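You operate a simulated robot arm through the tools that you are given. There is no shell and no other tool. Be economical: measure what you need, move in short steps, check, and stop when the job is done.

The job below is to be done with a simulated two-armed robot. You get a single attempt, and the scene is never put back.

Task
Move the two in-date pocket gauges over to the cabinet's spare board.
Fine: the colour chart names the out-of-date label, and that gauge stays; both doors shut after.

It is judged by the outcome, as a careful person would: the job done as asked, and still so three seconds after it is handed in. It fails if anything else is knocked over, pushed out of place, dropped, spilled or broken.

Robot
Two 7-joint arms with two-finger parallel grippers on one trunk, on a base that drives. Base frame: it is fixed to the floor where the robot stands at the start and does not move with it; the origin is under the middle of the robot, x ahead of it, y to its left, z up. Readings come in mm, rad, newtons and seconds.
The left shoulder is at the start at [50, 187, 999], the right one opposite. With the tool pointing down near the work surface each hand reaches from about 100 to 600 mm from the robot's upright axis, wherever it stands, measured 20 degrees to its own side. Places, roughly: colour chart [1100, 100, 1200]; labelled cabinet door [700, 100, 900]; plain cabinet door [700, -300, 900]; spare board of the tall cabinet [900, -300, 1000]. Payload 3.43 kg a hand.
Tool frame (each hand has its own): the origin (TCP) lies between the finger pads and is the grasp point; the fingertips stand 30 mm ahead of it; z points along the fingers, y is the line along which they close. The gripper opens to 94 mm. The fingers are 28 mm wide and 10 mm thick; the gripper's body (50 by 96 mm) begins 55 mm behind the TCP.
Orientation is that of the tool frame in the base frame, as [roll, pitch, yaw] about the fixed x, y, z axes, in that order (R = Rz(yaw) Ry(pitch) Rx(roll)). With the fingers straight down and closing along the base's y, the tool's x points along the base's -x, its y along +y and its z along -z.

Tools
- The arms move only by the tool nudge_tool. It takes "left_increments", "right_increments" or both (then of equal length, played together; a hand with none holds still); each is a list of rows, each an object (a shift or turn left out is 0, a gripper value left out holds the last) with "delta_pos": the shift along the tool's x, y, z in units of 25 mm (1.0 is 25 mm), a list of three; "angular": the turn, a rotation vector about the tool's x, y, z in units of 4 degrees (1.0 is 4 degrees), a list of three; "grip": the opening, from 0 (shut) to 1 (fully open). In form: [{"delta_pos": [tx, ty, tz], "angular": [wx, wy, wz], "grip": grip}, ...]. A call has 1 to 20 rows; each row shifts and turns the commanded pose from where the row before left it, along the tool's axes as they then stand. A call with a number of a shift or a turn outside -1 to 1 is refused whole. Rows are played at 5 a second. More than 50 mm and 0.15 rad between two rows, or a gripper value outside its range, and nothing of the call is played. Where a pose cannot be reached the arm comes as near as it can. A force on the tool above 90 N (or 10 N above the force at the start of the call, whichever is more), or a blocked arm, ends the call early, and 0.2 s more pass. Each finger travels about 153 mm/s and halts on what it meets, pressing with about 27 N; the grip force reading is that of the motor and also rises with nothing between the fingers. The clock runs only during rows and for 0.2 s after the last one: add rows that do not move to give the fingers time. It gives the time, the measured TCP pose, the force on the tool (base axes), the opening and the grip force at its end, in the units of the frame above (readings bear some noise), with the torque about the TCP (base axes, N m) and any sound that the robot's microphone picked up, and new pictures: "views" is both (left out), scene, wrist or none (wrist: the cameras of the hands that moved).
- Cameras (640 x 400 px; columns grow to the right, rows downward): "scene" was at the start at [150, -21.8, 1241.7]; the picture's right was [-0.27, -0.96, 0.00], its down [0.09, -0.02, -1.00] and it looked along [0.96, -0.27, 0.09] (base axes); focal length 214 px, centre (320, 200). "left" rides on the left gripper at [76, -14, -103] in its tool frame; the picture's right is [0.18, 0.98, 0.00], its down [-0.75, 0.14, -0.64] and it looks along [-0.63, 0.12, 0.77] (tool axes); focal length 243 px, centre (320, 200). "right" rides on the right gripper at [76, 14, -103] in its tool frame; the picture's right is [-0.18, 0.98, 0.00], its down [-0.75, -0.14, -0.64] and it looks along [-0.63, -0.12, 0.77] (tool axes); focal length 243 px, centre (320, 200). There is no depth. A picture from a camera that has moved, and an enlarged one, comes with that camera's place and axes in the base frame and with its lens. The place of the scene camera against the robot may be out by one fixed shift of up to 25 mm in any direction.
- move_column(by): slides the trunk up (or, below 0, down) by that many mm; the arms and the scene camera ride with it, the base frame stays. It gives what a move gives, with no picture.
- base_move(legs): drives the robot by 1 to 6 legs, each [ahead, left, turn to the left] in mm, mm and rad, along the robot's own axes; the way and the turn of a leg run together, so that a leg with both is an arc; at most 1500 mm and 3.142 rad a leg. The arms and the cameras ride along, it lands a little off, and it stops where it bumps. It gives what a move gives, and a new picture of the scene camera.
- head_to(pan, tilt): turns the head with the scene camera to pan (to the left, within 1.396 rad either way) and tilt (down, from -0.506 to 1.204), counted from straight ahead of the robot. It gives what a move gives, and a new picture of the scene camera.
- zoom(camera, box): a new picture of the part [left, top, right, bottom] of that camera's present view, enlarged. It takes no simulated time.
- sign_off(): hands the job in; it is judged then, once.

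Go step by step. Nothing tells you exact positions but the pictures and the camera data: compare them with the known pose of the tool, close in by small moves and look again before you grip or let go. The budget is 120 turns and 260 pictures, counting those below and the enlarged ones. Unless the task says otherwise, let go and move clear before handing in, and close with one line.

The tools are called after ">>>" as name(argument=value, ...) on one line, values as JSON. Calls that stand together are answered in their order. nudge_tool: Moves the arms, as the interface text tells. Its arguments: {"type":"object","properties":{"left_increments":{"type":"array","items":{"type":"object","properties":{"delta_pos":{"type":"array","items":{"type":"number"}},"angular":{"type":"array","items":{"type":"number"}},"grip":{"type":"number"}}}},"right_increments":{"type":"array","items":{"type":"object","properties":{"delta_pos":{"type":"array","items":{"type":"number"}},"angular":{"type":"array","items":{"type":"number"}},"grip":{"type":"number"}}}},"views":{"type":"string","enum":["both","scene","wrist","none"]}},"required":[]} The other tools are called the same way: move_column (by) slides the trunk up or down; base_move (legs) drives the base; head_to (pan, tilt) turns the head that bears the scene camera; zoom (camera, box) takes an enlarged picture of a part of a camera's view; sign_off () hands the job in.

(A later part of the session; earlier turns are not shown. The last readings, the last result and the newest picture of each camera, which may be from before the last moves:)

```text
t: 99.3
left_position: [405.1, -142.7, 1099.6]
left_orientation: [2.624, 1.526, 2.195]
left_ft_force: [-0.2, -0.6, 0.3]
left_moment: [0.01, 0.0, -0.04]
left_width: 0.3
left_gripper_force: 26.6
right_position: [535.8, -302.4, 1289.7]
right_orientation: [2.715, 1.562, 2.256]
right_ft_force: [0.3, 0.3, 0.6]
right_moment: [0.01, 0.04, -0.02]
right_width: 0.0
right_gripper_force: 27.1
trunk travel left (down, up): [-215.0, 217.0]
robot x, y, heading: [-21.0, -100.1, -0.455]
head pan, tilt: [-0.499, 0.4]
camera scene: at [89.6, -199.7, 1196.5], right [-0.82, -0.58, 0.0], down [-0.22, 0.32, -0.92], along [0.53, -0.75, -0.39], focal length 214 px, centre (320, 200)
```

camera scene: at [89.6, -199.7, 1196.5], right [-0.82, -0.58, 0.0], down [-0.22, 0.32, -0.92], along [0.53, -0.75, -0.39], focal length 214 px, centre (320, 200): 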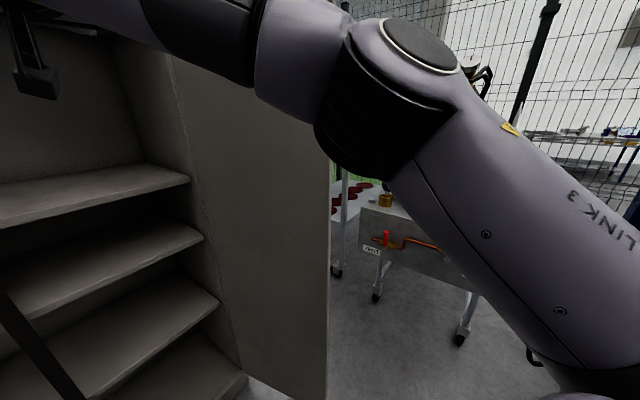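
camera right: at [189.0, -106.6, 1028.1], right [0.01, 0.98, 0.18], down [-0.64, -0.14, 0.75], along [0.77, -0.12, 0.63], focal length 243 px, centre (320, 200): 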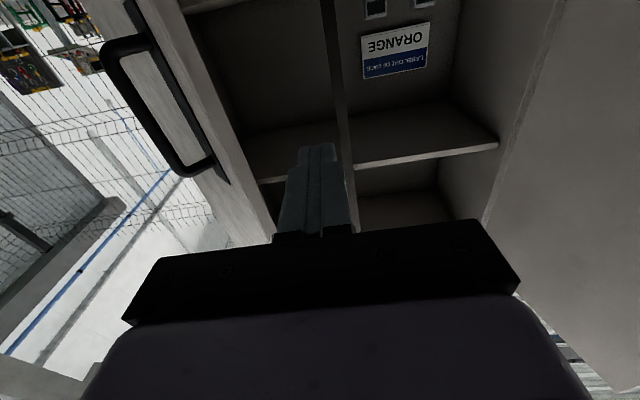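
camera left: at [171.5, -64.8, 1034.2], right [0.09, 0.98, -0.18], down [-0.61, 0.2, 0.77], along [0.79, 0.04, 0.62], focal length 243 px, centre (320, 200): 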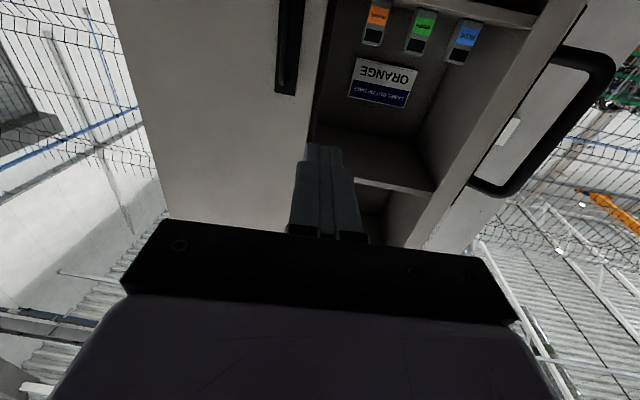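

The left elbow now has ample room. I'll move diagonally to about (200, 0) with this heading.

>>> base_move(legs=[[154, 187, 0]])

>>> head_to(pan=0.5, tilt=0.35)

```text
t: 101.5
left_position: [621.5, -54.7, 1099.8]
left_orientation: [2.627, 1.525, 2.192]
left_ft_force: [-0.3, -0.2, -0.9]
left_moment: [0.03, -0.02, 0.01]
left_width: 0.0
left_gripper_force: 26.9
right_position: [751.8, -216.2, 1289.6]
right_orientation: [2.733, 1.559, 2.268]
right_ft_force: [-0.4, 0.3, -0.4]
right_moment: [0.03, -0.04, 0.02]
right_width: 0.1
right_gripper_force: 27.0
trunk travel left (down, up): [-215.0, 217.0]
robot x, y, heading: [192.6, -9.1, -0.462]
head pan, tilt: [-0.499, 0.4]
camera scene: at [305.9, -110.3, 1196.5], right [-0.82, -0.57, 0.0], down [-0.22, 0.32, -0.92], along [0.53, -0.76, -0.39], focal length 214 px, centre (320, 200)
```

scene: 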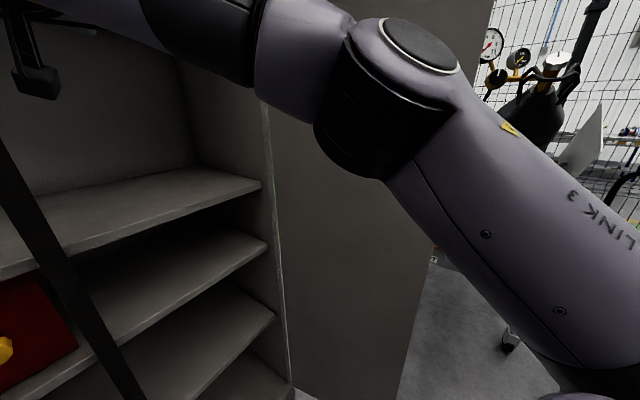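

```text
t: 102.7
left_position: [621.0, -55.8, 1099.1]
left_orientation: [2.621, 1.526, 2.188]
left_ft_force: [-1.1, 0.3, 0.0]
left_moment: [-0.01, -0.01, 0.01]
left_width: 0.1
left_gripper_force: 27.5
right_position: [750.9, -217.2, 1290.1]
right_orientation: [2.712, 1.562, 2.245]
right_ft_force: [0.5, 0.3, -0.3]
right_moment: [0.0, 0.01, 0.01]
right_width: 0.1
right_gripper_force: 27.1
trunk travel left (down, up): [-215.0, 217.0]
robot x, y, heading: [192.7, -13.6, -0.468]
head pan, tilt: [0.499, 0.351]
camera scene: at [346.0, -31.1, 1201.0], right [0.03, -1.0, 0.0], down [-0.34, -0.01, -0.94], along [0.94, 0.03, -0.34], focal length 214 px, centre (320, 200)
```

scene: 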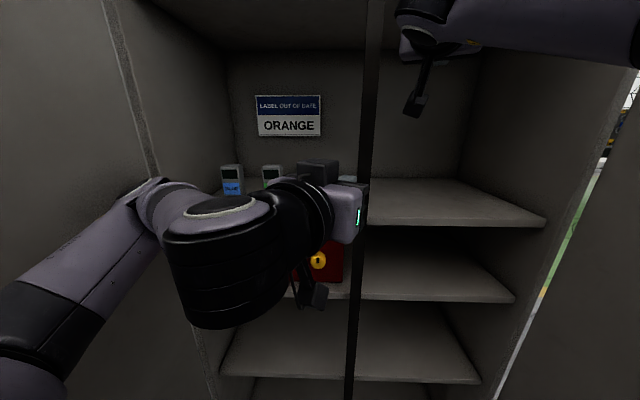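

All clear here. I'll swing the right hand to the right side of the compartment and bring the left hand in front of the blue gauge (y≈222), high.

>>> nudge_tool(right_increments=[{"delta_pos": [0, -0.83, 0.4]}, {"delta_pos": [0, -0.83, 0.4]}, {"delta_pos": [0, -0.83, 0.4]}, {"delta_pos": [0, -0.83, 0.4]}, {"delta_pos": [0, -0.83, 0.4]}, {"delta_pos": [0, -0.83, 0.4]}, {"delta_pos": [0, -0.83, 0.4]}, {"delta_pos": [0, -0.83, 0.4]}, {}, {}, {}, {}, {}], left_increments=[{"delta_pos": [-0.2, 0.9, -0.1], "angular": [-0.58, 0, 0]}, {"delta_pos": [-0.2, 0.9, -0.1], "angular": [-0.58, 0, 0]}, {"delta_pos": [-0.2, 0.9, 0.1], "angular": [-0.58, 0, 0]}, {"delta_pos": [-0.2, 0.9, 0.1], "angular": [-0.58, 0, 0]}, {"delta_pos": [-0.2, 0.9, 0.1], "angular": [-0.58, 0, 0]}, {"delta_pos": [-0.2, 0.9, 0.1], "angular": [-0.58, 0, 0]}, {"delta_pos": [-0.2, 0.9, 0.15], "angular": [-0.58, 0, 0]}, {"delta_pos": [-0.2, 0.9, 0.15], "angular": [-0.58, 0, 0]}, {"delta_pos": [-0.2, 0.9, 0.15], "angular": [-0.58, 0, 0]}, {"delta_pos": [-0.2, 0.9, 0.15], "angular": [-0.58, 0, 0]}, {"delta_pos": [-0.2, 0.9, 0.2], "angular": [-0.58, 0, 0]}, {"delta_pos": [-0.2, 0.9, 0.2], "angular": [-0.58, 0, 0]}, {}])

```text
t: 103.8
left_position: [622.8, -62.7, 1115.6]
left_orientation: [2.135, 1.453, 1.658]
left_ft_force: [0.0, 0.0, -0.2]
left_moment: [0.0, -0.05, -0.04]
left_width: 0.0
left_gripper_force: 26.9
left hand out of reach, approached as far as the arm can: row 1, 2
right_position: [744.0, -335.9, 1287.6]
right_orientation: [2.381, 1.552, 1.9]
right_ft_force: [-0.6, -0.9, -0.7]
right_moment: [-0.03, -0.03, 0.06]
right_width: 0.0
right_gripper_force: 27.0
trunk travel left (down, up): [-215.0, 217.0]
robot x, y, heading: [191.1, -11.3, -0.486]
head pan, tilt: [0.499, 0.351]
stopped in row 5 (left hand): the arm was blocked; the commanded pose is now the measured one
camera scene: at [346.3, -48.5, 1201.9], right [0.02, -1.0, -0.01], down [-0.34, 0.01, -0.94], along [0.94, 0.02, -0.34], focal length 214 px, centre (320, 200)
camera right: at [658.8, -273.0, 1212.2], right [0.46, 0.87, 0.2], down [-0.63, 0.16, 0.76], along [0.63, -0.47, 0.62], focal length 243 px, centre (320, 200)
camera left: at [523.7, -20.0, 1045.8], right [0.45, 0.89, -0.09], down [-0.5, 0.33, 0.8], along [0.74, -0.32, 0.59], focal length 243 px, centre (320, 200)
```

scene: 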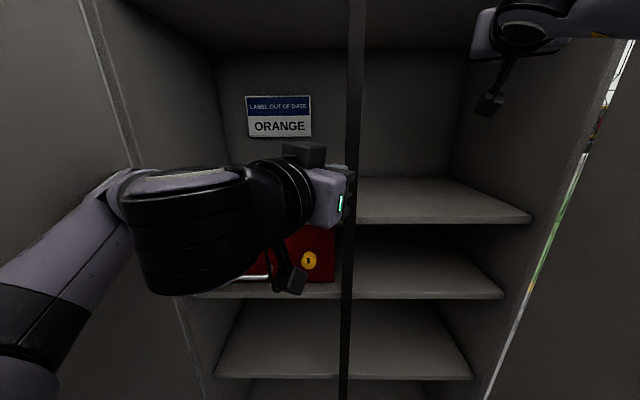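
right: 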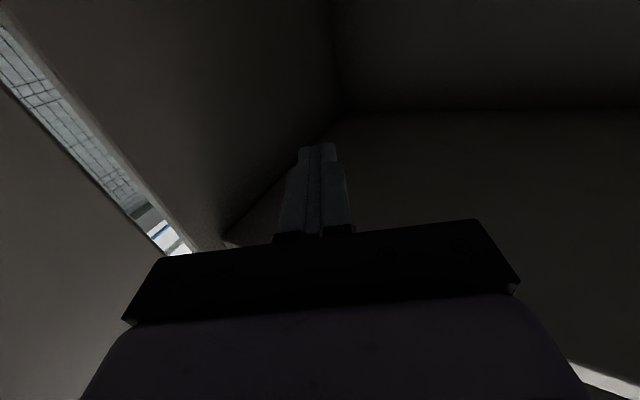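
left: 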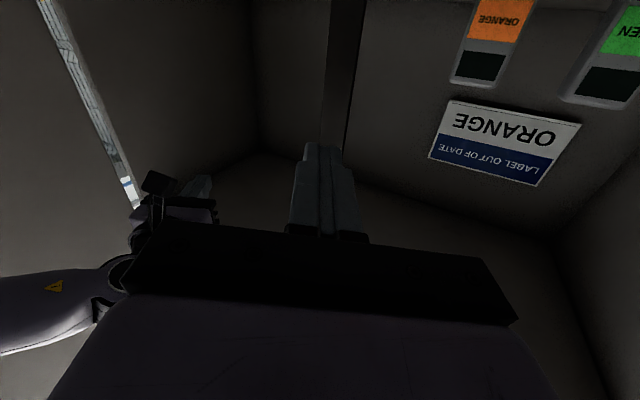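

The left arm is cramped here. New plan: back out, set the left arm in an extended, tilted-down grasp pose in free space, and use base drives for approach and withdrawal.

>>> base_move(legs=[[-190, -180, 0], [0, 0, 0.486]])

>>> head_to(pan=0.0, tilt=0.3)

```text
t: 107.4
left_position: [330.9, 97.8, 1117.9]
left_orientation: [2.088, 1.476, 2.135]
left_ft_force: [-0.4, 0.2, 0.1]
left_moment: [0.0, 0.0, 0.0]
left_width: 0.0
left_gripper_force: 27.1
right_position: [570.4, -85.8, 1289.3]
right_orientation: [2.729, 1.562, 2.75]
right_ft_force: [-0.2, 0.7, 0.3]
right_moment: [-0.02, 0.02, -0.04]
right_width: 0.0
right_gripper_force: 27.2
trunk travel left (down, up): [-215.0, 217.0]
robot x, y, heading: [-60.2, -77.8, 0.024]
head pan, tilt: [0.499, 0.351]
camera scene: at [84.3, -32.0, 1201.0], right [0.5, -0.87, 0.0], down [-0.3, -0.17, -0.94], along [0.81, 0.47, -0.34], focal length 214 px, centre (320, 200)
```

scene: 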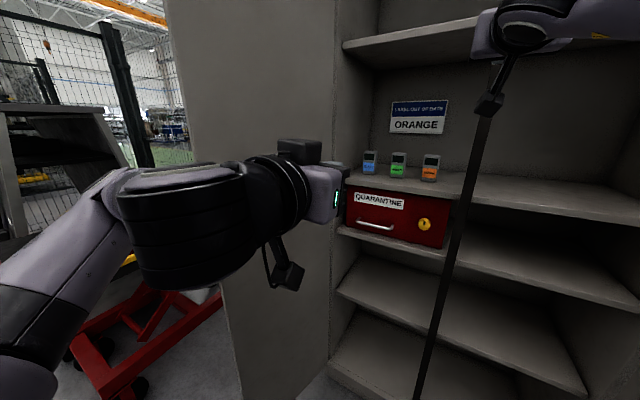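

```text
t: 108.3
left_position: [330.9, 97.8, 1117.9]
left_orientation: [2.09, 1.478, 2.135]
left_ft_force: [-0.7, -0.6, 0.9]
left_moment: [0.03, 0.0, 0.0]
left_width: 0.0
left_gripper_force: 26.9
right_position: [570.5, -86.8, 1289.8]
right_orientation: [2.728, 1.56, 2.751]
right_ft_force: [0.5, 0.1, -0.1]
right_moment: [0.0, 0.02, 0.0]
right_width: 0.0
right_gripper_force: 27.1
trunk travel left (down, up): [-215.0, 217.0]
robot x, y, heading: [-63.7, -81.3, 0.031]
head pan, tilt: [0.0, 0.3]
camera scene: at [97.0, -76.3, 1205.7], right [0.02, -1.0, 0.0], down [-0.3, -0.01, -0.96], along [0.95, 0.02, -0.3], focal length 214 px, centre (320, 200)
```

scene: 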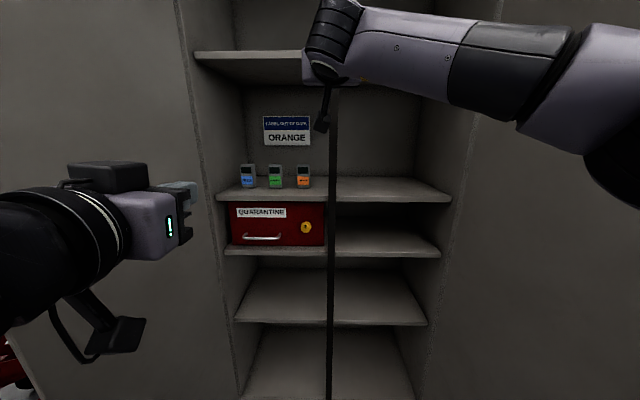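

Clear now. Extending the left arm forward, levelling it, then tilting it 40° down; the right hand moves straight ahead of its own shoulder.

>>> nudge_tool(left_increments=[{"delta_pos": [0, 0.28, 0.92], "angular": [0.07, 0, -0.11]}, {"delta_pos": [0, 0.28, 0.92], "angular": [0.07, 0, -0.11]}, {"delta_pos": [0, 0.28, 0.92], "angular": [0.07, 0, -0.11]}, {"delta_pos": [0, 0.28, 0.92], "angular": [0.07, 0, -0.11]}, {"delta_pos": [0, 0.28, 0.92], "angular": [0.07, 0, -0.11]}, {"delta_pos": [0, 0.28, 0.92], "angular": [0.07, 0, -0.11]}, {"delta_pos": [0, 0.28, 0.92], "angular": [0.07, 0, -0.11]}, {"delta_pos": [0, 0.28, 0.92], "angular": [0.07, 0, -0.11]}, {"delta_pos": [0, 0.28, 0.92], "angular": [0.07, 0, -0.11]}, {"delta_pos": [0, 0.28, 0.92], "angular": [0.07, 0, -0.11]}, {"angular": [0, 1, 0]}, {"angular": [0, 1, 0]}, {"angular": [0, 1, 0]}, {"angular": [0, 1, 0]}, {"angular": [0, 1, 0]}, {"angular": [0, 1, 0]}, {"angular": [0, 1, 0]}, {"angular": [0, 1, 0]}, {"angular": [0, 1, 0], "grip": 0.9}, {"grip": 0.9}], right_increments=[{"delta_pos": [0, -0.92, 0]}, {"delta_pos": [0, -0.92, 0]}, {"delta_pos": [0, -0.92, 0]}, {"delta_pos": [0, -0.92, 0]}, {"delta_pos": [0, -0.92, 0]}, {"delta_pos": [0, -0.92, 0]}, {"delta_pos": [0, -0.92, 0]}, {"delta_pos": [0, -0.92, 0]}, {}, {}, {}, {}, {}, {}, {}, {}, {}, {}, {}, {}])

```text
t: 112.5
left_position: [557.7, 173.1, 1110.0]
left_orientation: [3.136, 0.893, 3.136]
left_ft_force: [-0.1, 0.9, 0.6]
left_moment: [0.01, -0.01, 0.01]
left_width: 84.9
left_gripper_force: 0.1
right_position: [572.1, -271.1, 1288.9]
right_orientation: [2.72, 1.561, 2.743]
right_ft_force: [0.6, -0.3, -0.4]
right_moment: [-0.01, 0.0, 0.02]
right_width: 0.0
right_gripper_force: 27.2
trunk travel left (down, up): [-215.0, 217.0]
robot x, y, heading: [-64.6, -81.0, 0.023]
head pan, tilt: [0.0, 0.3]
camera scene: at [97.0, -76.3, 1205.7], right [0.02, -1.0, 0.0], down [-0.3, -0.01, -0.96], along [0.95, 0.02, -0.3], focal length 214 px, centre (320, 200)
camera right: at [468.5, -258.2, 1212.9], right [-0.02, 0.98, 0.19], down [-0.63, -0.16, 0.76], along [0.77, -0.1, 0.62], focal length 243 px, centre (320, 200)
camera left: at [430.8, 159.5, 1116.6], right [-0.12, 0.98, -0.14], down [-0.03, 0.14, 0.99], along [0.99, 0.12, 0.01], focal length 243 px, centre (320, 200)
```

scene: 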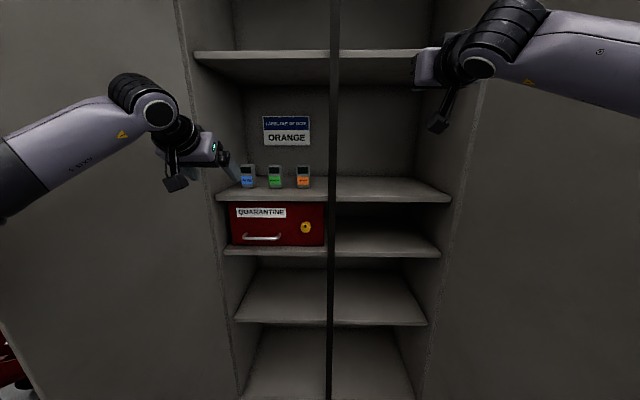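
right: 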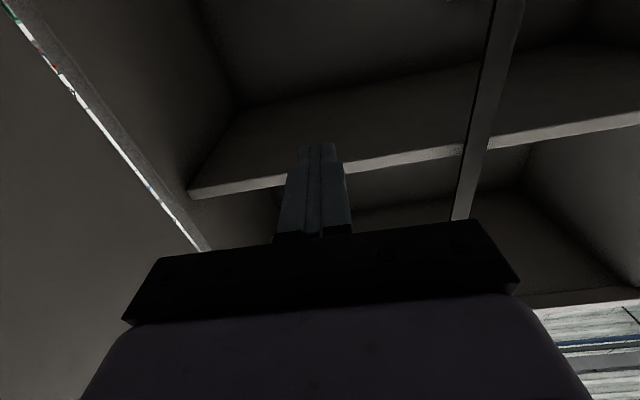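
left: 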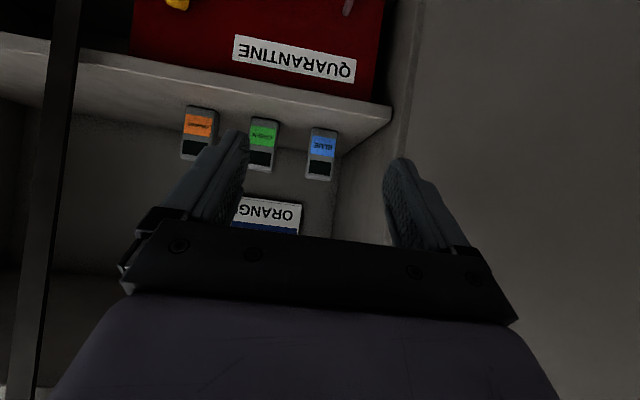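

The left hand is in an ideal pose. I'll zoom the wrist view to measure the gauges.

>>> zoom(camera="left", box=[160, 80, 360, 205])

```text
3.20 times, centred on (260, 142) of left
camera zoom: at [430.8, 159.5, 1116.6], right [-0.12, 0.98, -0.14], down [-0.03, 0.14, 0.99], along [0.99, 0.12, 0.01], focal length 776 px, centre (512, 384)
```

zoom: 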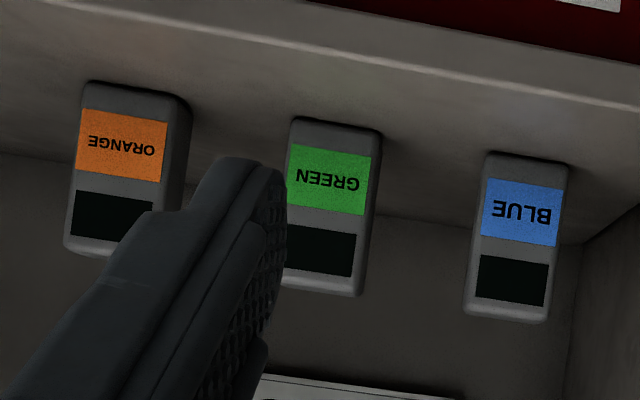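

Measured from the wrist: blue y≈203, green ≈98, orange ≈-6, fronts at x≈855, shelf ≈998. I'll drive forward 200 mm and slightly left.

>>> base_move(legs=[[200, 26, 0]])

>>> nudge_tool(left_increments=[{}])

```text
t: 113.7
left_position: [647.3, 183.0, 1122.1]
left_orientation: [3.122, 0.907, 3.137]
left_ft_force: [0.2, 0.3, 0.4]
left_moment: [-0.02, 0.0, -0.02]
left_width: 84.5
left_gripper_force: 0.1
right_position: [663.1, -262.7, 1293.3]
right_orientation: [1.457, 1.559, 1.486]
right_ft_force: [0.2, -0.4, 0.3]
right_moment: [-0.02, 0.0, -0.02]
right_width: 0.0
right_gripper_force: 27.3
trunk travel left (down, up): [-215.0, 217.0]
robot x, y, heading: [36.8, -68.6, 0.03]
head pan, tilt: [0.0, 0.3]
stopped in leg 1: the robot was blocked; the commanded pose is now the measured one
camera scene: at [187.6, -70.9, 1207.8], right [0.03, -1.0, -0.01], down [-0.29, 0.0, -0.96], along [0.96, 0.03, -0.29], focal length 214 px, centre (320, 200)
```

scene: 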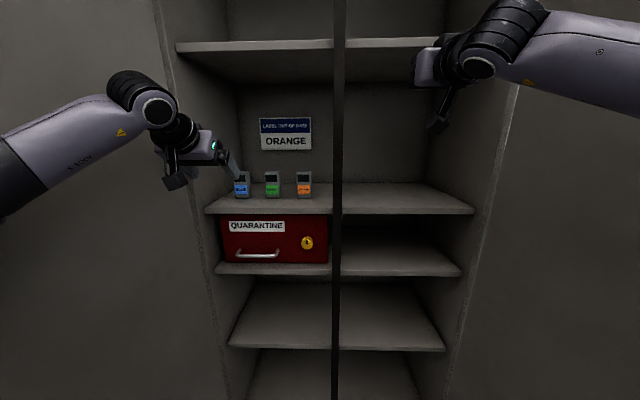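

```text
t: 114.1
left_position: [647.4, 184.0, 1121.7]
left_orientation: [3.121, 0.907, 3.136]
left_ft_force: [-0.2, 0.2, -0.6]
left_moment: [0.02, -0.01, -0.02]
left_width: 84.7
left_gripper_force: 0.0
right_position: [662.6, -263.4, 1293.7]
right_orientation: [1.363, 1.557, 1.395]
right_ft_force: [0.7, -0.2, 0.2]
right_moment: [-0.02, 0.02, -0.04]
right_width: 0.0
right_gripper_force: 27.9
trunk travel left (down, up): [-215.0, 217.0]
robot x, y, heading: [37.3, -71.4, 0.029]
head pan, tilt: [0.0, 0.3]
camera scene: at [187.0, -71.2, 1207.7], right [0.03, -1.0, -0.01], down [-0.29, 0.0, -0.96], along [0.96, 0.03, -0.28], focal length 214 px, centre (320, 200)
camera left: at [520.4, 168.2, 1126.5], right [-0.12, 0.98, -0.13], down [-0.04, 0.13, 0.99], along [0.99, 0.13, 0.03], focal length 243 px, centre (320, 200)
```

scene: 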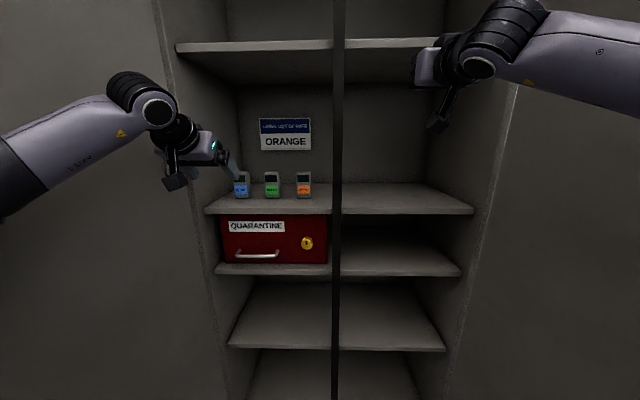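
left: 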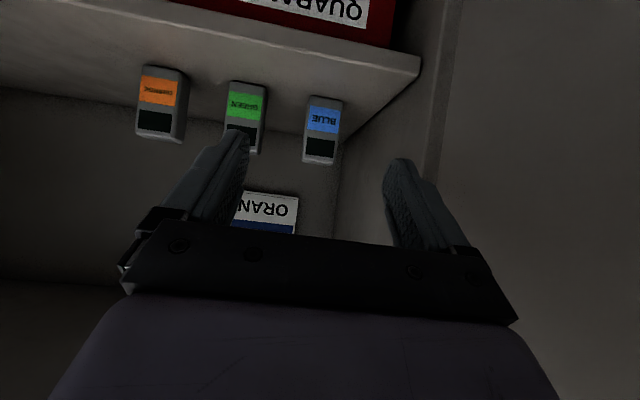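

Blocked again; I'll look left at the elbow.

>>> head_to(pan=1.1, tilt=0.4)

>>> head_to(pan=-1.1, tilt=0.4)

```text
t: 115.5
left_position: [648.4, 183.3, 1122.0]
left_orientation: [3.122, 0.906, 3.135]
left_ft_force: [0.0, -0.7, -0.2]
left_moment: [-0.01, -0.01, 0.04]
left_width: 84.5
left_gripper_force: 0.0
right_position: [662.0, -264.1, 1293.2]
right_orientation: [1.347, 1.558, 1.377]
right_ft_force: [0.2, -0.1, 0.7]
right_moment: [0.02, 0.03, 0.02]
right_width: 0.0
right_gripper_force: 27.2
trunk travel left (down, up): [-215.0, 217.0]
robot x, y, heading: [40.8, -68.7, 0.03]
head pan, tilt: [1.1, 0.4]
camera scene: at [133.5, 9.6, 1198.4], right [0.9, -0.43, 0.01], down [-0.16, -0.34, -0.93], along [0.4, 0.84, -0.38], focal length 214 px, centre (320, 200)
```

scene: 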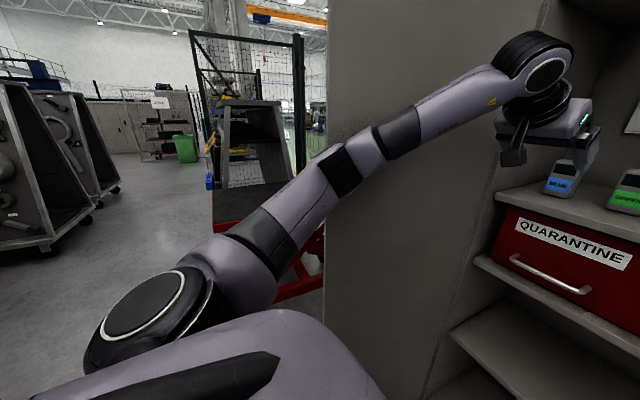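

```text
t: 117.5
left_position: [649.1, 182.5, 1121.0]
left_orientation: [3.12, 0.906, 3.135]
left_ft_force: [-0.1, -0.3, 0.3]
left_moment: [-0.01, -0.03, 0.01]
left_width: 84.7
left_gripper_force: 0.1
right_position: [663.3, -264.7, 1293.1]
right_orientation: [1.372, 1.556, 1.398]
right_ft_force: [0.2, -0.5, -0.2]
right_moment: [-0.03, 0.02, 0.02]
right_width: 0.0
right_gripper_force: 26.6
trunk travel left (down, up): [-215.0, 217.0]
robot x, y, heading: [36.3, -67.5, 0.029]
head pan, tilt: [-1.1, 0.4]
camera scene: at [138.6, -155.5, 1196.6], right [-0.88, -0.48, -0.01], down [-0.18, 0.35, -0.92], along [0.45, -0.8, -0.39], focal length 214 px, centre (320, 200)
```

scene: 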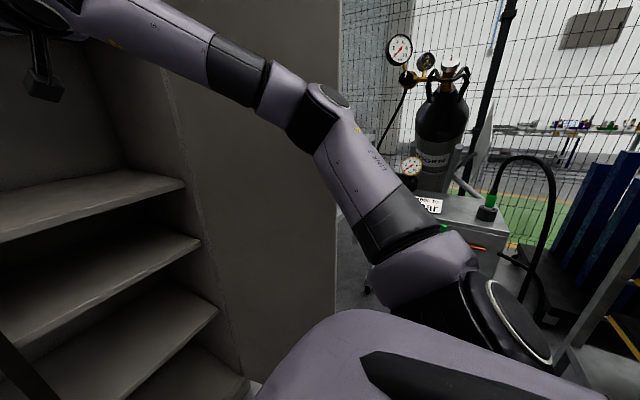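

The left elbow is meeting the door's edge because the arm is bowed. I'll back up and stretch both arms further forward, so the base needs to go in less.

>>> base_move(legs=[[-70, -30, -0.028]])

>>> nudge_tool(left_increments=[{"delta_pos": [-0.63, 0, 0.78]}, {"delta_pos": [-0.63, 0, 0.78]}, {"delta_pos": [-0.63, 0, 0.78]}, {"delta_pos": [-0.63, 0, 0.78]}, {"delta_pos": [-0.63, 0, 0.78]}, {"delta_pos": [-0.63, 0, 0.78]}, {}], right_increments=[{"delta_pos": [0, 0, 1]}, {"delta_pos": [0, 0, 1]}, {"delta_pos": [0, 0, 1]}, {"delta_pos": [0, 0, 1]}, {}, {}, {}], views="none")

>>> head_to(pan=1.1, tilt=0.4)

```text
t: 118.6
left_position: [593.3, 144.7, 1110.9]
left_orientation: [3.139, 0.892, 3.122]
left_ft_force: [-0.8, -0.6, 0.1]
left_moment: [-0.01, -0.01, -0.01]
left_width: 84.7
left_gripper_force: 0.0
right_position: [597.9, -302.0, 1287.7]
right_orientation: [2.783, 1.563, 2.783]
right_ft_force: [-0.5, 0.5, 0.1]
right_moment: [-0.03, 0.02, -0.01]
right_width: 0.0
right_gripper_force: 27.1
trunk travel left (down, up): [-215.0, 217.0]
robot x, y, heading: [-30.5, -95.2, 0.004]
head pan, tilt: [-1.1, 0.4]
camera scene: at [75.6, -179.1, 1196.5], right [-0.89, -0.46, 0.0], down [-0.18, 0.35, -0.92], along [0.42, -0.82, -0.39], focal length 214 px, centre (320, 200)
```

scene: 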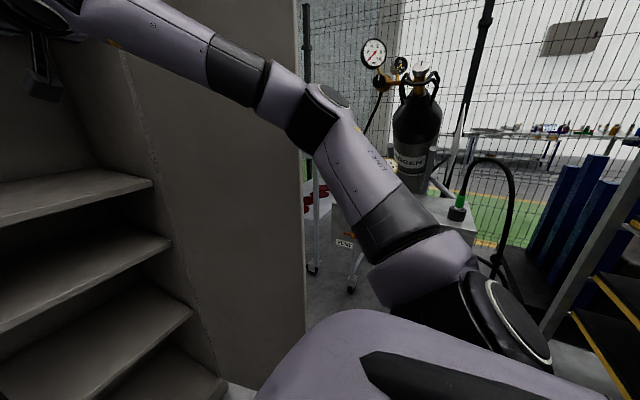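

```text
t: 120.2
left_position: [702.4, 145.2, 1109.1]
left_orientation: [3.141, 0.892, 3.121]
left_ft_force: [0.7, 0.6, 0.8]
left_moment: [0.01, 0.03, 0.0]
left_width: 84.4
left_gripper_force: 0.0
left hand out of reach, approached as far as the arm can: row 5, 6
right_position: [699.5, -301.3, 1288.0]
right_orientation: [2.846, 1.562, 2.846]
right_ft_force: [0.2, -0.4, 0.1]
right_moment: [-0.03, 0.01, 0.01]
right_width: 0.2
right_gripper_force: 27.0
trunk travel left (down, up): [-215.0, 217.0]
robot x, y, heading: [-33.6, -97.4, 0.001]
head pan, tilt: [-1.1, 0.4]
```

```text
t: 122.2
left_position: [701.1, 146.1, 1108.9]
left_orientation: [3.139, 0.891, 3.121]
left_ft_force: [-0.4, -0.8, 0.0]
left_moment: [0.0, 0.02, -0.03]
left_width: 84.8
left_gripper_force: 0.2
right_position: [699.7, -302.1, 1288.1]
right_orientation: [2.815, 1.562, 2.816]
right_ft_force: [0.3, 0.2, 0.2]
right_moment: [-0.01, 0.01, 0.01]
right_width: 0.0
right_gripper_force: 26.8
trunk travel left (down, up): [-215.0, 217.0]
robot x, y, heading: [-33.4, -99.7, 0.001]
head pan, tilt: [1.1, 0.4]
camera scene: at [75.8, -13.9, 1196.5], right [0.89, -0.45, 0.0], down [-0.18, -0.35, -0.92], along [0.42, 0.82, -0.39], focal length 214 px, centre (320, 200)
```

scene: 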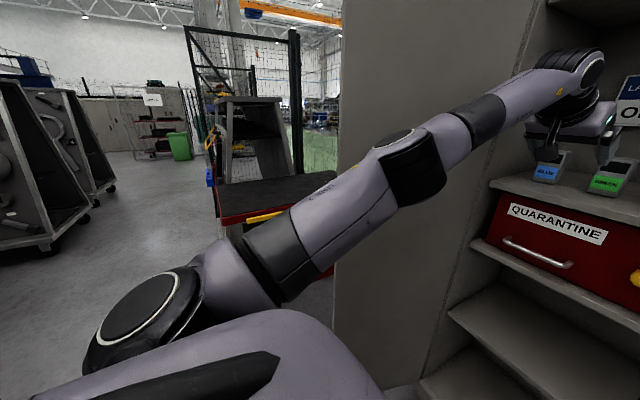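

Stretched, the left elbow is well clear. I'll drive 100 mm forward and 57 mm left, and look.

>>> base_move(legs=[[100, 57, 0]])

>>> nudge_tool(left_increments=[{}], views="wrist")

```text
t: 123.5
left_position: [800.4, 202.9, 1108.7]
left_orientation: [3.141, 0.892, 3.124]
left_ft_force: [-0.2, 0.0, 0.3]
left_moment: [0.0, 0.0, 0.01]
left_width: 84.3
left_gripper_force: 0.0
right_position: [800.4, -243.1, 1288.5]
right_orientation: [2.839, 1.564, 2.843]
right_ft_force: [0.6, 0.3, -0.5]
right_moment: [0.0, -0.01, -0.02]
right_width: 0.0
right_gripper_force: 26.9
trunk travel left (down, up): [-215.0, 217.0]
robot x, y, heading: [65.1, -41.4, 0.007]
head pan, tilt: [1.1, 0.4]
camera scene: at [174.5, 43.3, 1196.4], right [0.89, -0.45, 0.0], down [-0.18, -0.35, -0.92], along [0.42, 0.82, -0.39], focal length 214 px, centre (320, 200)
```

scene: 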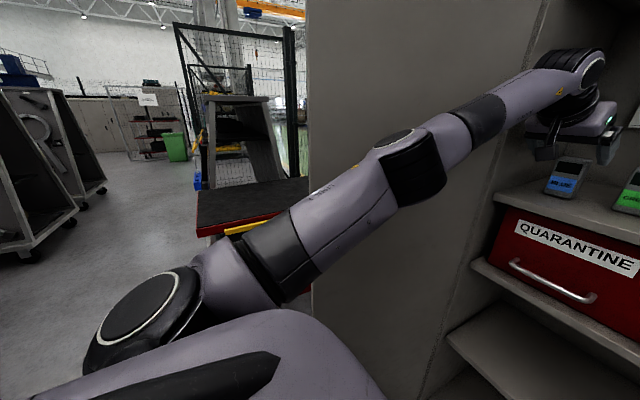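

```text
t: 123.8
left_position: [799.6, 204.1, 1107.6]
left_orientation: [3.137, 0.891, 3.122]
left_ft_force: [0.3, 0.4, 0.0]
left_moment: [0.0, -0.02, 0.0]
left_width: 84.6
left_gripper_force: 0.0
right_position: [798.4, -243.8, 1287.2]
right_orientation: [2.821, 1.562, 2.824]
right_ft_force: [0.4, 0.0, -0.4]
right_moment: [-0.01, -0.03, 0.01]
right_width: 0.0
right_gripper_force: 27.0
trunk travel left (down, up): [-215.0, 217.0]
robot x, y, heading: [67.2, -45.3, 0.002]
head pan, tilt: [1.1, 0.4]
camera left: at [672.5, 191.0, 1115.7], right [-0.1, 0.98, -0.14], down [-0.02, 0.14, 0.99], along [0.99, 0.1, 0.01], focal length 243 px, centre (320, 200)
```

left: 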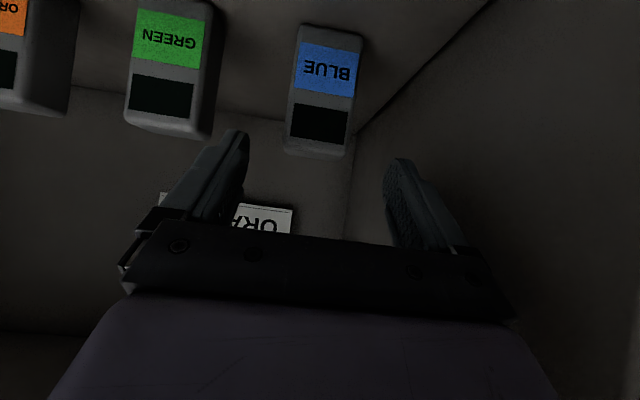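

Blue gauge: front x≈834, y≈200, z 1003–1085, about 45 mm wide. I'll drive in 47 mm so the fingers straddle it from above, then look.

>>> base_move(legs=[[47, -4, 0]])

>>> nudge_tool(left_increments=[{"delta_pos": [0.6, 0, 0.49]}, {}], views="wrist")

```text
t: 124.8
left_position: [848.4, 198.7, 1108.2]
left_orientation: [3.14, 0.892, 3.122]
left_ft_force: [-0.2, -0.1, 0.0]
left_moment: [0.0, 0.02, 0.0]
left_width: 84.4
left_gripper_force: 0.0
right_position: [845.6, -249.0, 1287.7]
right_orientation: [2.825, 1.559, 2.826]
right_ft_force: [-0.4, 0.1, 0.0]
right_moment: [0.01, 0.01, 0.0]
right_width: 0.1
right_gripper_force: 27.1
trunk travel left (down, up): [-215.0, 217.0]
robot x, y, heading: [115.8, -43.9, -0.002]
head pan, tilt: [1.1, 0.4]
camera scene: at [221.7, 39.1, 1196.4], right [0.89, -0.45, 0.0], down [-0.18, -0.35, -0.92], along [0.42, 0.82, -0.39], focal length 214 px, centre (320, 200)
```

scene: 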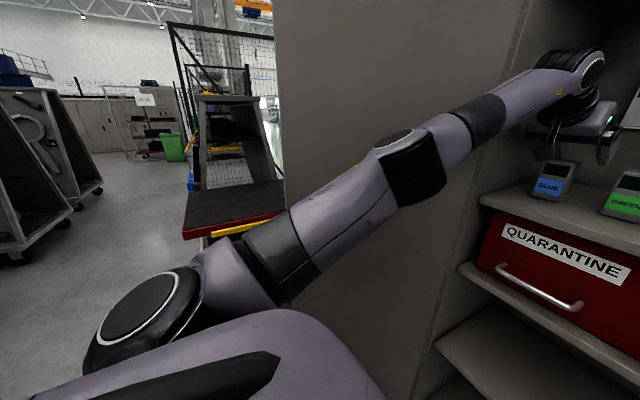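

```text
t: 125.4
left_position: [849.5, 199.0, 1088.8]
left_orientation: [3.141, 0.891, 3.123]
left_ft_force: [-0.2, 0.3, -0.2]
left_moment: [-0.02, -0.01, -0.03]
left_width: 84.7
left_gripper_force: 0.0
right_position: [845.6, -248.6, 1288.0]
right_orientation: [2.826, 1.562, 2.827]
right_ft_force: [0.2, 0.6, -0.6]
right_moment: [-0.02, 0.02, 0.01]
right_width: 0.0
right_gripper_force: 26.9
trunk travel left (down, up): [-215.0, 217.0]
robot x, y, heading: [115.5, -43.5, 0.005]
head pan, tilt: [1.1, 0.4]
camera left: at [721.3, 186.5, 1095.3], right [-0.1, 0.98, -0.14], down [-0.02, 0.14, 0.99], along [0.99, 0.1, 0.01], focal length 243 px, centre (320, 200)
```

left: 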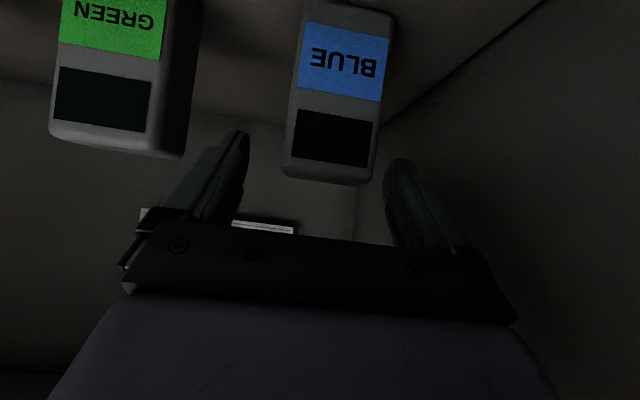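

Centred on the blue gauge. I'll descend 36 mm and close.

>>> nudge_tool(left_increments=[{"delta_pos": [0.56, 0.03, 0.455]}, {"delta_pos": [0.56, 0, 0.455]}, {}], views="wrist")

```text
t: 126.2
left_position: [847.6, 198.5, 1052.7]
left_orientation: [3.139, 0.89, 3.123]
left_ft_force: [-0.4, 0.1, -0.9]
left_moment: [-0.01, -0.03, 0.01]
left_width: 84.6
left_gripper_force: 0.1
right_position: [846.1, -248.5, 1288.0]
right_orientation: [2.809, 1.562, 2.813]
right_ft_force: [-0.3, -0.4, 1.5]
right_moment: [-0.01, 0.03, 0.02]
right_width: 0.1
right_gripper_force: 27.2
trunk travel left (down, up): [-215.0, 217.0]
robot x, y, heading: [114.2, -47.0, 0.008]
head pan, tilt: [1.1, 0.4]
camera left: at [720.8, 187.3, 1059.9], right [-0.1, 0.98, -0.14], down [-0.02, 0.14, 0.99], along [0.99, 0.1, 0.01], focal length 243 px, centre (320, 200)
```

left: 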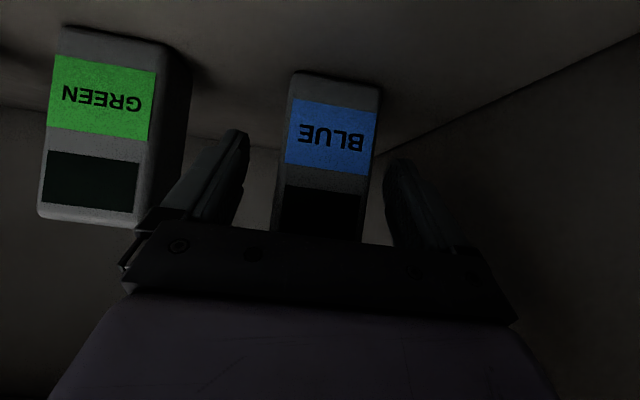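

>>> nudge_tool(left_increments=[{"grip": 0}, {"grip": 0}, {"grip": 0}, {"grip": 0}], views="wrist")

```text
t: 127.2
left_position: [848.3, 199.5, 1053.5]
left_orientation: [3.141, 0.892, 3.123]
left_ft_force: [-0.3, 1.7, -0.1]
left_moment: [0.04, -0.03, 0.01]
left_width: 50.4
left_gripper_force: 27.0
right_position: [845.2, -248.5, 1287.6]
right_orientation: [2.82, 1.562, 2.821]
right_ft_force: [-0.3, -0.7, 0.2]
right_moment: [-0.02, 0.04, 0.01]
right_width: 0.0
right_gripper_force: 26.6
trunk travel left (down, up): [-215.0, 217.0]
robot x, y, heading: [112.6, -39.9, 0.001]
head pan, tilt: [1.1, 0.4]
camera left: at [720.9, 187.5, 1059.9], right [-0.1, 0.98, -0.14], down [-0.02, 0.14, 0.99], along [0.99, 0.1, 0.01], focal length 243 px, centre (320, 200)
```

left: 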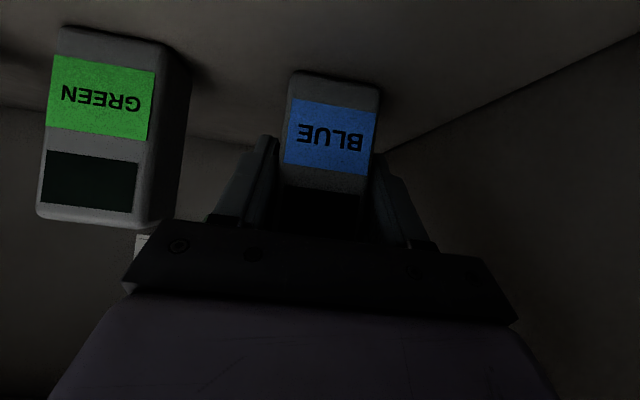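

Gripped at 50 mm. Lifting about 47 mm and checking.

>>> nudge_tool(left_increments=[{"delta_pos": [-0.74, 0, -0.6]}, {"delta_pos": [-0.74, 0, -0.6]}, {}], views="wrist")

```text
t: 128.0
left_position: [848.2, 201.3, 1100.3]
left_orientation: [3.139, 0.891, 3.123]
left_ft_force: [0.9, 0.1, -1.4]
left_moment: [-0.03, 0.02, -0.04]
left_width: 50.1
left_gripper_force: 26.7
right_position: [846.0, -249.1, 1286.9]
right_orientation: [2.833, 1.561, 2.833]
right_ft_force: [0.2, 0.4, 0.1]
right_moment: [0.0, -0.04, 0.02]
right_width: 0.0
right_gripper_force: 27.2
trunk travel left (down, up): [-215.0, 217.0]
robot x, y, heading: [114.2, -46.6, 0.008]
head pan, tilt: [1.1, 0.4]
camera left: at [719.8, 187.7, 1107.3], right [-0.1, 0.98, -0.14], down [-0.02, 0.14, 0.99], along [0.99, 0.1, 0.01], focal length 243 px, centre (320, 200)
```

left: 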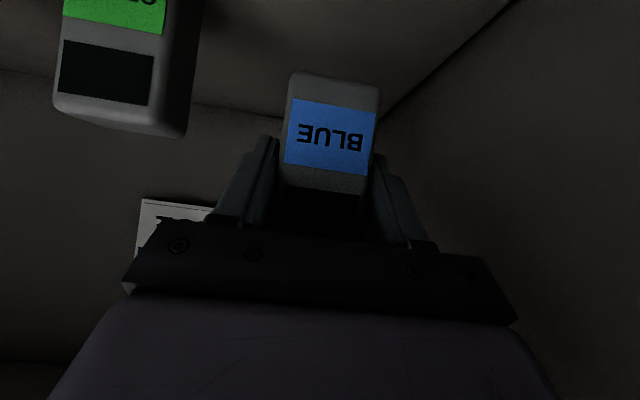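

Blue lifted cleanly. I'll back the base out 200 mm, keeping both arms extended.

>>> base_move(legs=[[-205, 0, 0]])

>>> nudge_tool(left_increments=[{"delta_pos": [0.15, -0.98, -0.19]}, {"delta_pos": [0.15, -0.98, -0.19]}, {"delta_pos": [0.15, -0.98, -0.19]}, {"delta_pos": [0.15, -0.98, -0.19]}, {"delta_pos": [0.15, -0.98, -0.19]}, {"delta_pos": [0.15, -0.98, -0.19]}, {"delta_pos": [0.15, -0.98, -0.19]}, {"delta_pos": [0.15, -0.98, -0.19]}, {"delta_pos": [0.15, -0.98, -0.19]}, {"delta_pos": [0.15, -0.98, -0.19]}, {"delta_pos": [0.15, -0.98, -0.19]}, {"delta_pos": [0.15, -0.98, -0.19]}, {"delta_pos": [0.15, -0.98, -0.19]}, {}], right_increments=[{"delta_pos": [0, -0.6, 0]}, {"delta_pos": [0, -0.6, 0]}, {}, {}, {}, {}, {}, {}, {}, {}, {}, {}, {}, {}], views="none")

>>> head_to(pan=0.0, tilt=0.35)

```text
t: 129.6
left_position: [637.1, 199.5, 1100.5]
left_orientation: [3.14, 0.892, 3.124]
left_ft_force: [-1.0, 0.2, -2.2]
left_moment: [0.04, 0.03, 0.01]
left_width: 50.2
left_gripper_force: 26.8
right_position: [636.0, -248.2, 1286.7]
right_orientation: [2.821, 1.564, 2.824]
right_ft_force: [0.0, 0.8, -0.2]
right_moment: [0.01, -0.01, 0.01]
right_width: 0.0
right_gripper_force: 27.0
trunk travel left (down, up): [-215.0, 217.0]
robot x, y, heading: [-95.0, -41.4, 0.007]
head pan, tilt: [1.1, 0.4]
camera scene: at [11.8, 38.7, 1196.5], right [0.89, -0.45, 0.0], down [-0.18, -0.35, -0.92], along [0.42, 0.82, -0.39], focal length 214 px, centre (320, 200)
```

scene: 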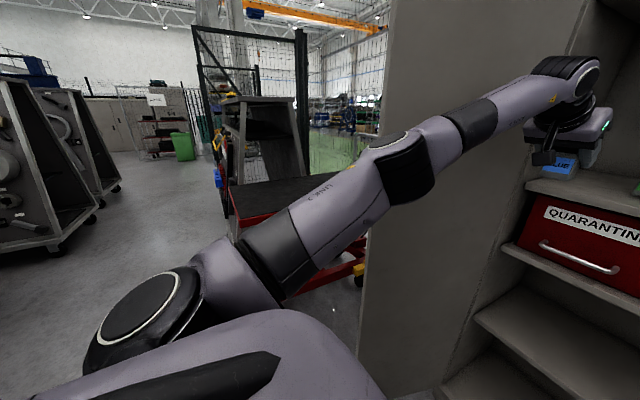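

```text
t: 132.6
left_position: [549.9, -91.2, 1094.8]
left_orientation: [-3.138, 0.886, 3.135]
left_ft_force: [0.4, 0.2, -2.7]
left_moment: [-0.01, 0.02, -0.02]
left_width: 50.0
left_gripper_force: 27.0
left hand out of reach, approached as far as the arm can: row 13
right_position: [637.9, -277.9, 1288.6]
right_orientation: [2.838, 1.562, 2.843]
right_ft_force: [1.1, -0.8, 0.2]
right_moment: [0.01, 0.0, 0.03]
right_width: 0.0
right_gripper_force: 26.9
trunk travel left (down, up): [-215.0, 217.0]
robot x, y, heading: [-94.6, -49.2, -0.005]
head pan, tilt: [1.1, 0.4]
```

```text
t: 133.9
left_position: [550.6, -92.1, 1097.1]
left_orientation: [-3.136, 0.891, 3.136]
left_ft_force: [1.2, 0.1, -2.5]
left_moment: [-0.01, -0.02, -0.01]
left_width: 50.1
left_gripper_force: 26.8
right_position: [638.2, -278.8, 1288.7]
right_orientation: [2.825, 1.56, 2.827]
right_ft_force: [0.9, -0.2, -0.9]
right_moment: [0.03, -0.03, -0.02]
right_width: 0.0
right_gripper_force: 26.9
trunk travel left (down, up): [-215.0, 217.0]
robot x, y, heading: [-97.8, -46.3, 0.002]
head pan, tilt: [0.0, 0.351]
camera scene: at [63.5, -43.7, 1201.0], right [0.0, -1.0, 0.0], down [-0.34, 0.0, -0.94], along [0.94, 0.0, -0.34], focal length 214 px, centre (320, 200)
```

scene: 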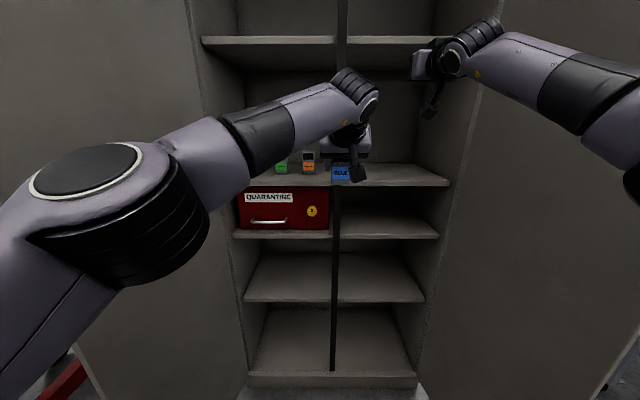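

The left hand holds the gauge across the front. I'll shift the base right 108 mm, then forward 200 mm, and check.

>>> base_move(legs=[[0, -108, 0], [190, 0, 0]])

>>> nudge_tool(left_increments=[{}], views="wrist")

```text
t: 136.7
left_position: [744.2, -199.8, 1096.9]
left_orientation: [-3.137, 0.89, -3.141]
left_ft_force: [0.2, -0.1, -2.2]
left_moment: [-0.01, -0.02, -0.01]
left_width: 50.2
left_gripper_force: 26.9
right_position: [831.7, -386.3, 1287.6]
right_orientation: [2.834, 1.558, 2.841]
right_ft_force: [-0.1, -0.3, -0.4]
right_moment: [0.01, -0.02, -0.01]
right_width: 0.0
right_gripper_force: 27.3
trunk travel left (down, up): [-215.0, 217.0]
robot x, y, heading: [97.7, -158.2, 0.005]
head pan, tilt: [0.0, 0.351]
camera scene: at [256.4, -154.5, 1200.9], right [0.01, -1.0, 0.0], down [-0.34, 0.0, -0.94], along [0.94, 0.01, -0.34], focal length 214 px, centre (320, 200)
```

scene: 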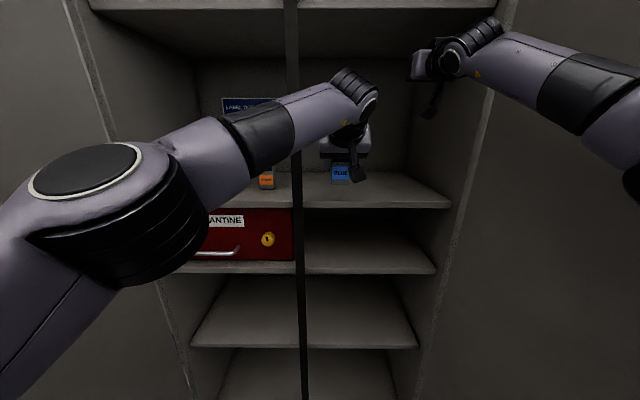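

```text
t: 137.1
left_position: [743.1, -198.5, 1097.0]
left_orientation: [-3.135, 0.889, -3.138]
left_ft_force: [-0.3, 0.6, -2.3]
left_moment: [-0.01, -0.01, -0.03]
left_width: 50.1
left_gripper_force: 26.6
right_position: [831.0, -384.4, 1287.7]
right_orientation: [2.853, 1.564, 2.862]
right_ft_force: [0.3, 0.2, -0.2]
right_moment: [-0.01, 0.01, -0.03]
right_width: 0.2
right_gripper_force: 26.8
trunk travel left (down, up): [-215.0, 217.0]
robot x, y, heading: [96.1, -158.9, 0.007]
head pan, tilt: [0.0, 0.351]
camera left: at [616.8, -212.8, 1104.0], right [-0.12, 0.98, -0.15], down [-0.02, 0.14, 0.99], along [0.99, 0.12, 0.01], focal length 243 px, centre (320, 200)
```

left: 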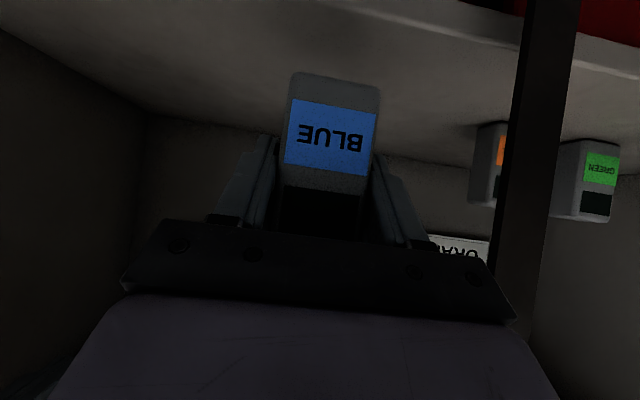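

The post limits how deep the forearm can go at this yaw, so I'll place at x≈795. To leave room for the second gauge, I'll yaw the hand 28° right and shift to y≈-285.

>>> nudge_tool(left_increments=[{"delta_pos": [-0.1, -0.43, 0.12], "angular": [0.78, 0, 0.63]}, {"delta_pos": [-0.1, -0.43, 0.12], "angular": [0.78, 0, 0.63]}, {"delta_pos": [-0.1, -0.43, 0.12], "angular": [0.78, 0, 0.63]}, {"delta_pos": [-0.1, -0.43, 0.12], "angular": [0.78, 0, 0.63]}, {"delta_pos": [-0.1, -0.43, 0.12], "angular": [0.78, 0, 0.63]}, {"delta_pos": [-0.1, -0.43, 0.12], "angular": [0.78, 0, 0.63]}, {"delta_pos": [-0.1, -0.43, 0.12], "angular": [0.78, 0, 0.63]}, {}], right_increments=[{"delta_pos": [0, -0.7, 0]}, {}, {}, {}, {}, {}, {}, {}])

```text
t: 138.9
left_position: [744.0, -246.9, 1091.8]
left_orientation: [-3.136, 0.893, 2.732]
left_ft_force: [0.3, -0.1, -1.4]
left_moment: [-0.02, -0.02, 0.05]
left_width: 50.5
left_gripper_force: 26.8
left hand out of reach, approached as far as the arm can: row 3, 4, 5, 7
right_position: [832.3, -404.4, 1287.8]
right_orientation: [2.811, 1.561, 2.821]
right_ft_force: [0.3, -0.3, 0.9]
right_moment: [0.01, 0.03, 0.01]
right_width: 0.0
right_gripper_force: 26.6
trunk travel left (down, up): [-215.0, 217.0]
robot x, y, heading: [96.7, -158.5, 0.008]
head pan, tilt: [0.0, 0.351]
camera scene: at [256.0, -154.5, 1201.0], right [0.01, -1.0, 0.0], down [-0.34, 0.0, -0.94], along [0.94, 0.01, -0.34], focal length 214 px, centre (320, 200)
camera right: at [727.9, -389.1, 1211.8], right [-0.01, 0.98, 0.19], down [-0.63, -0.15, 0.76], along [0.77, -0.11, 0.62], focal length 243 px, centre (320, 200)
camera left: at [622.7, -208.8, 1098.0], right [0.29, 0.94, -0.15], down [0.03, 0.14, 0.99], along [0.96, -0.29, 0.01], focal length 243 px, centre (320, 200)
```

scene: 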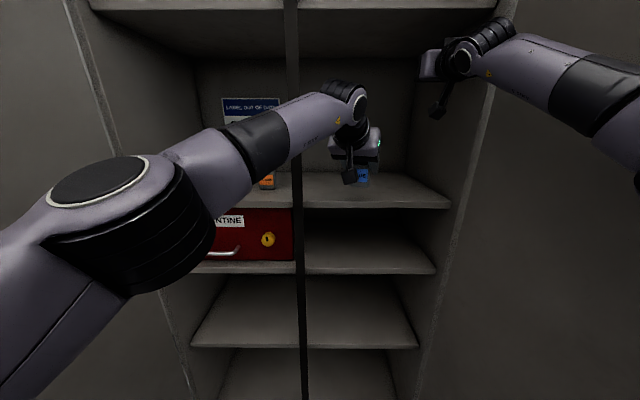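
right: 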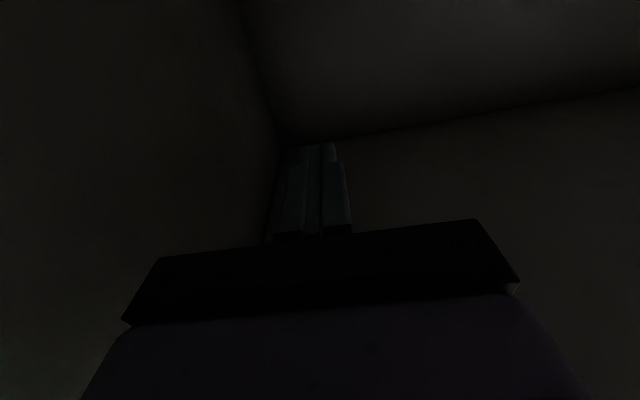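
left: 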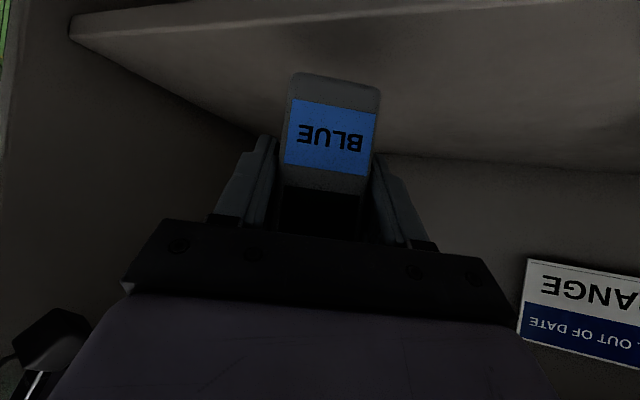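

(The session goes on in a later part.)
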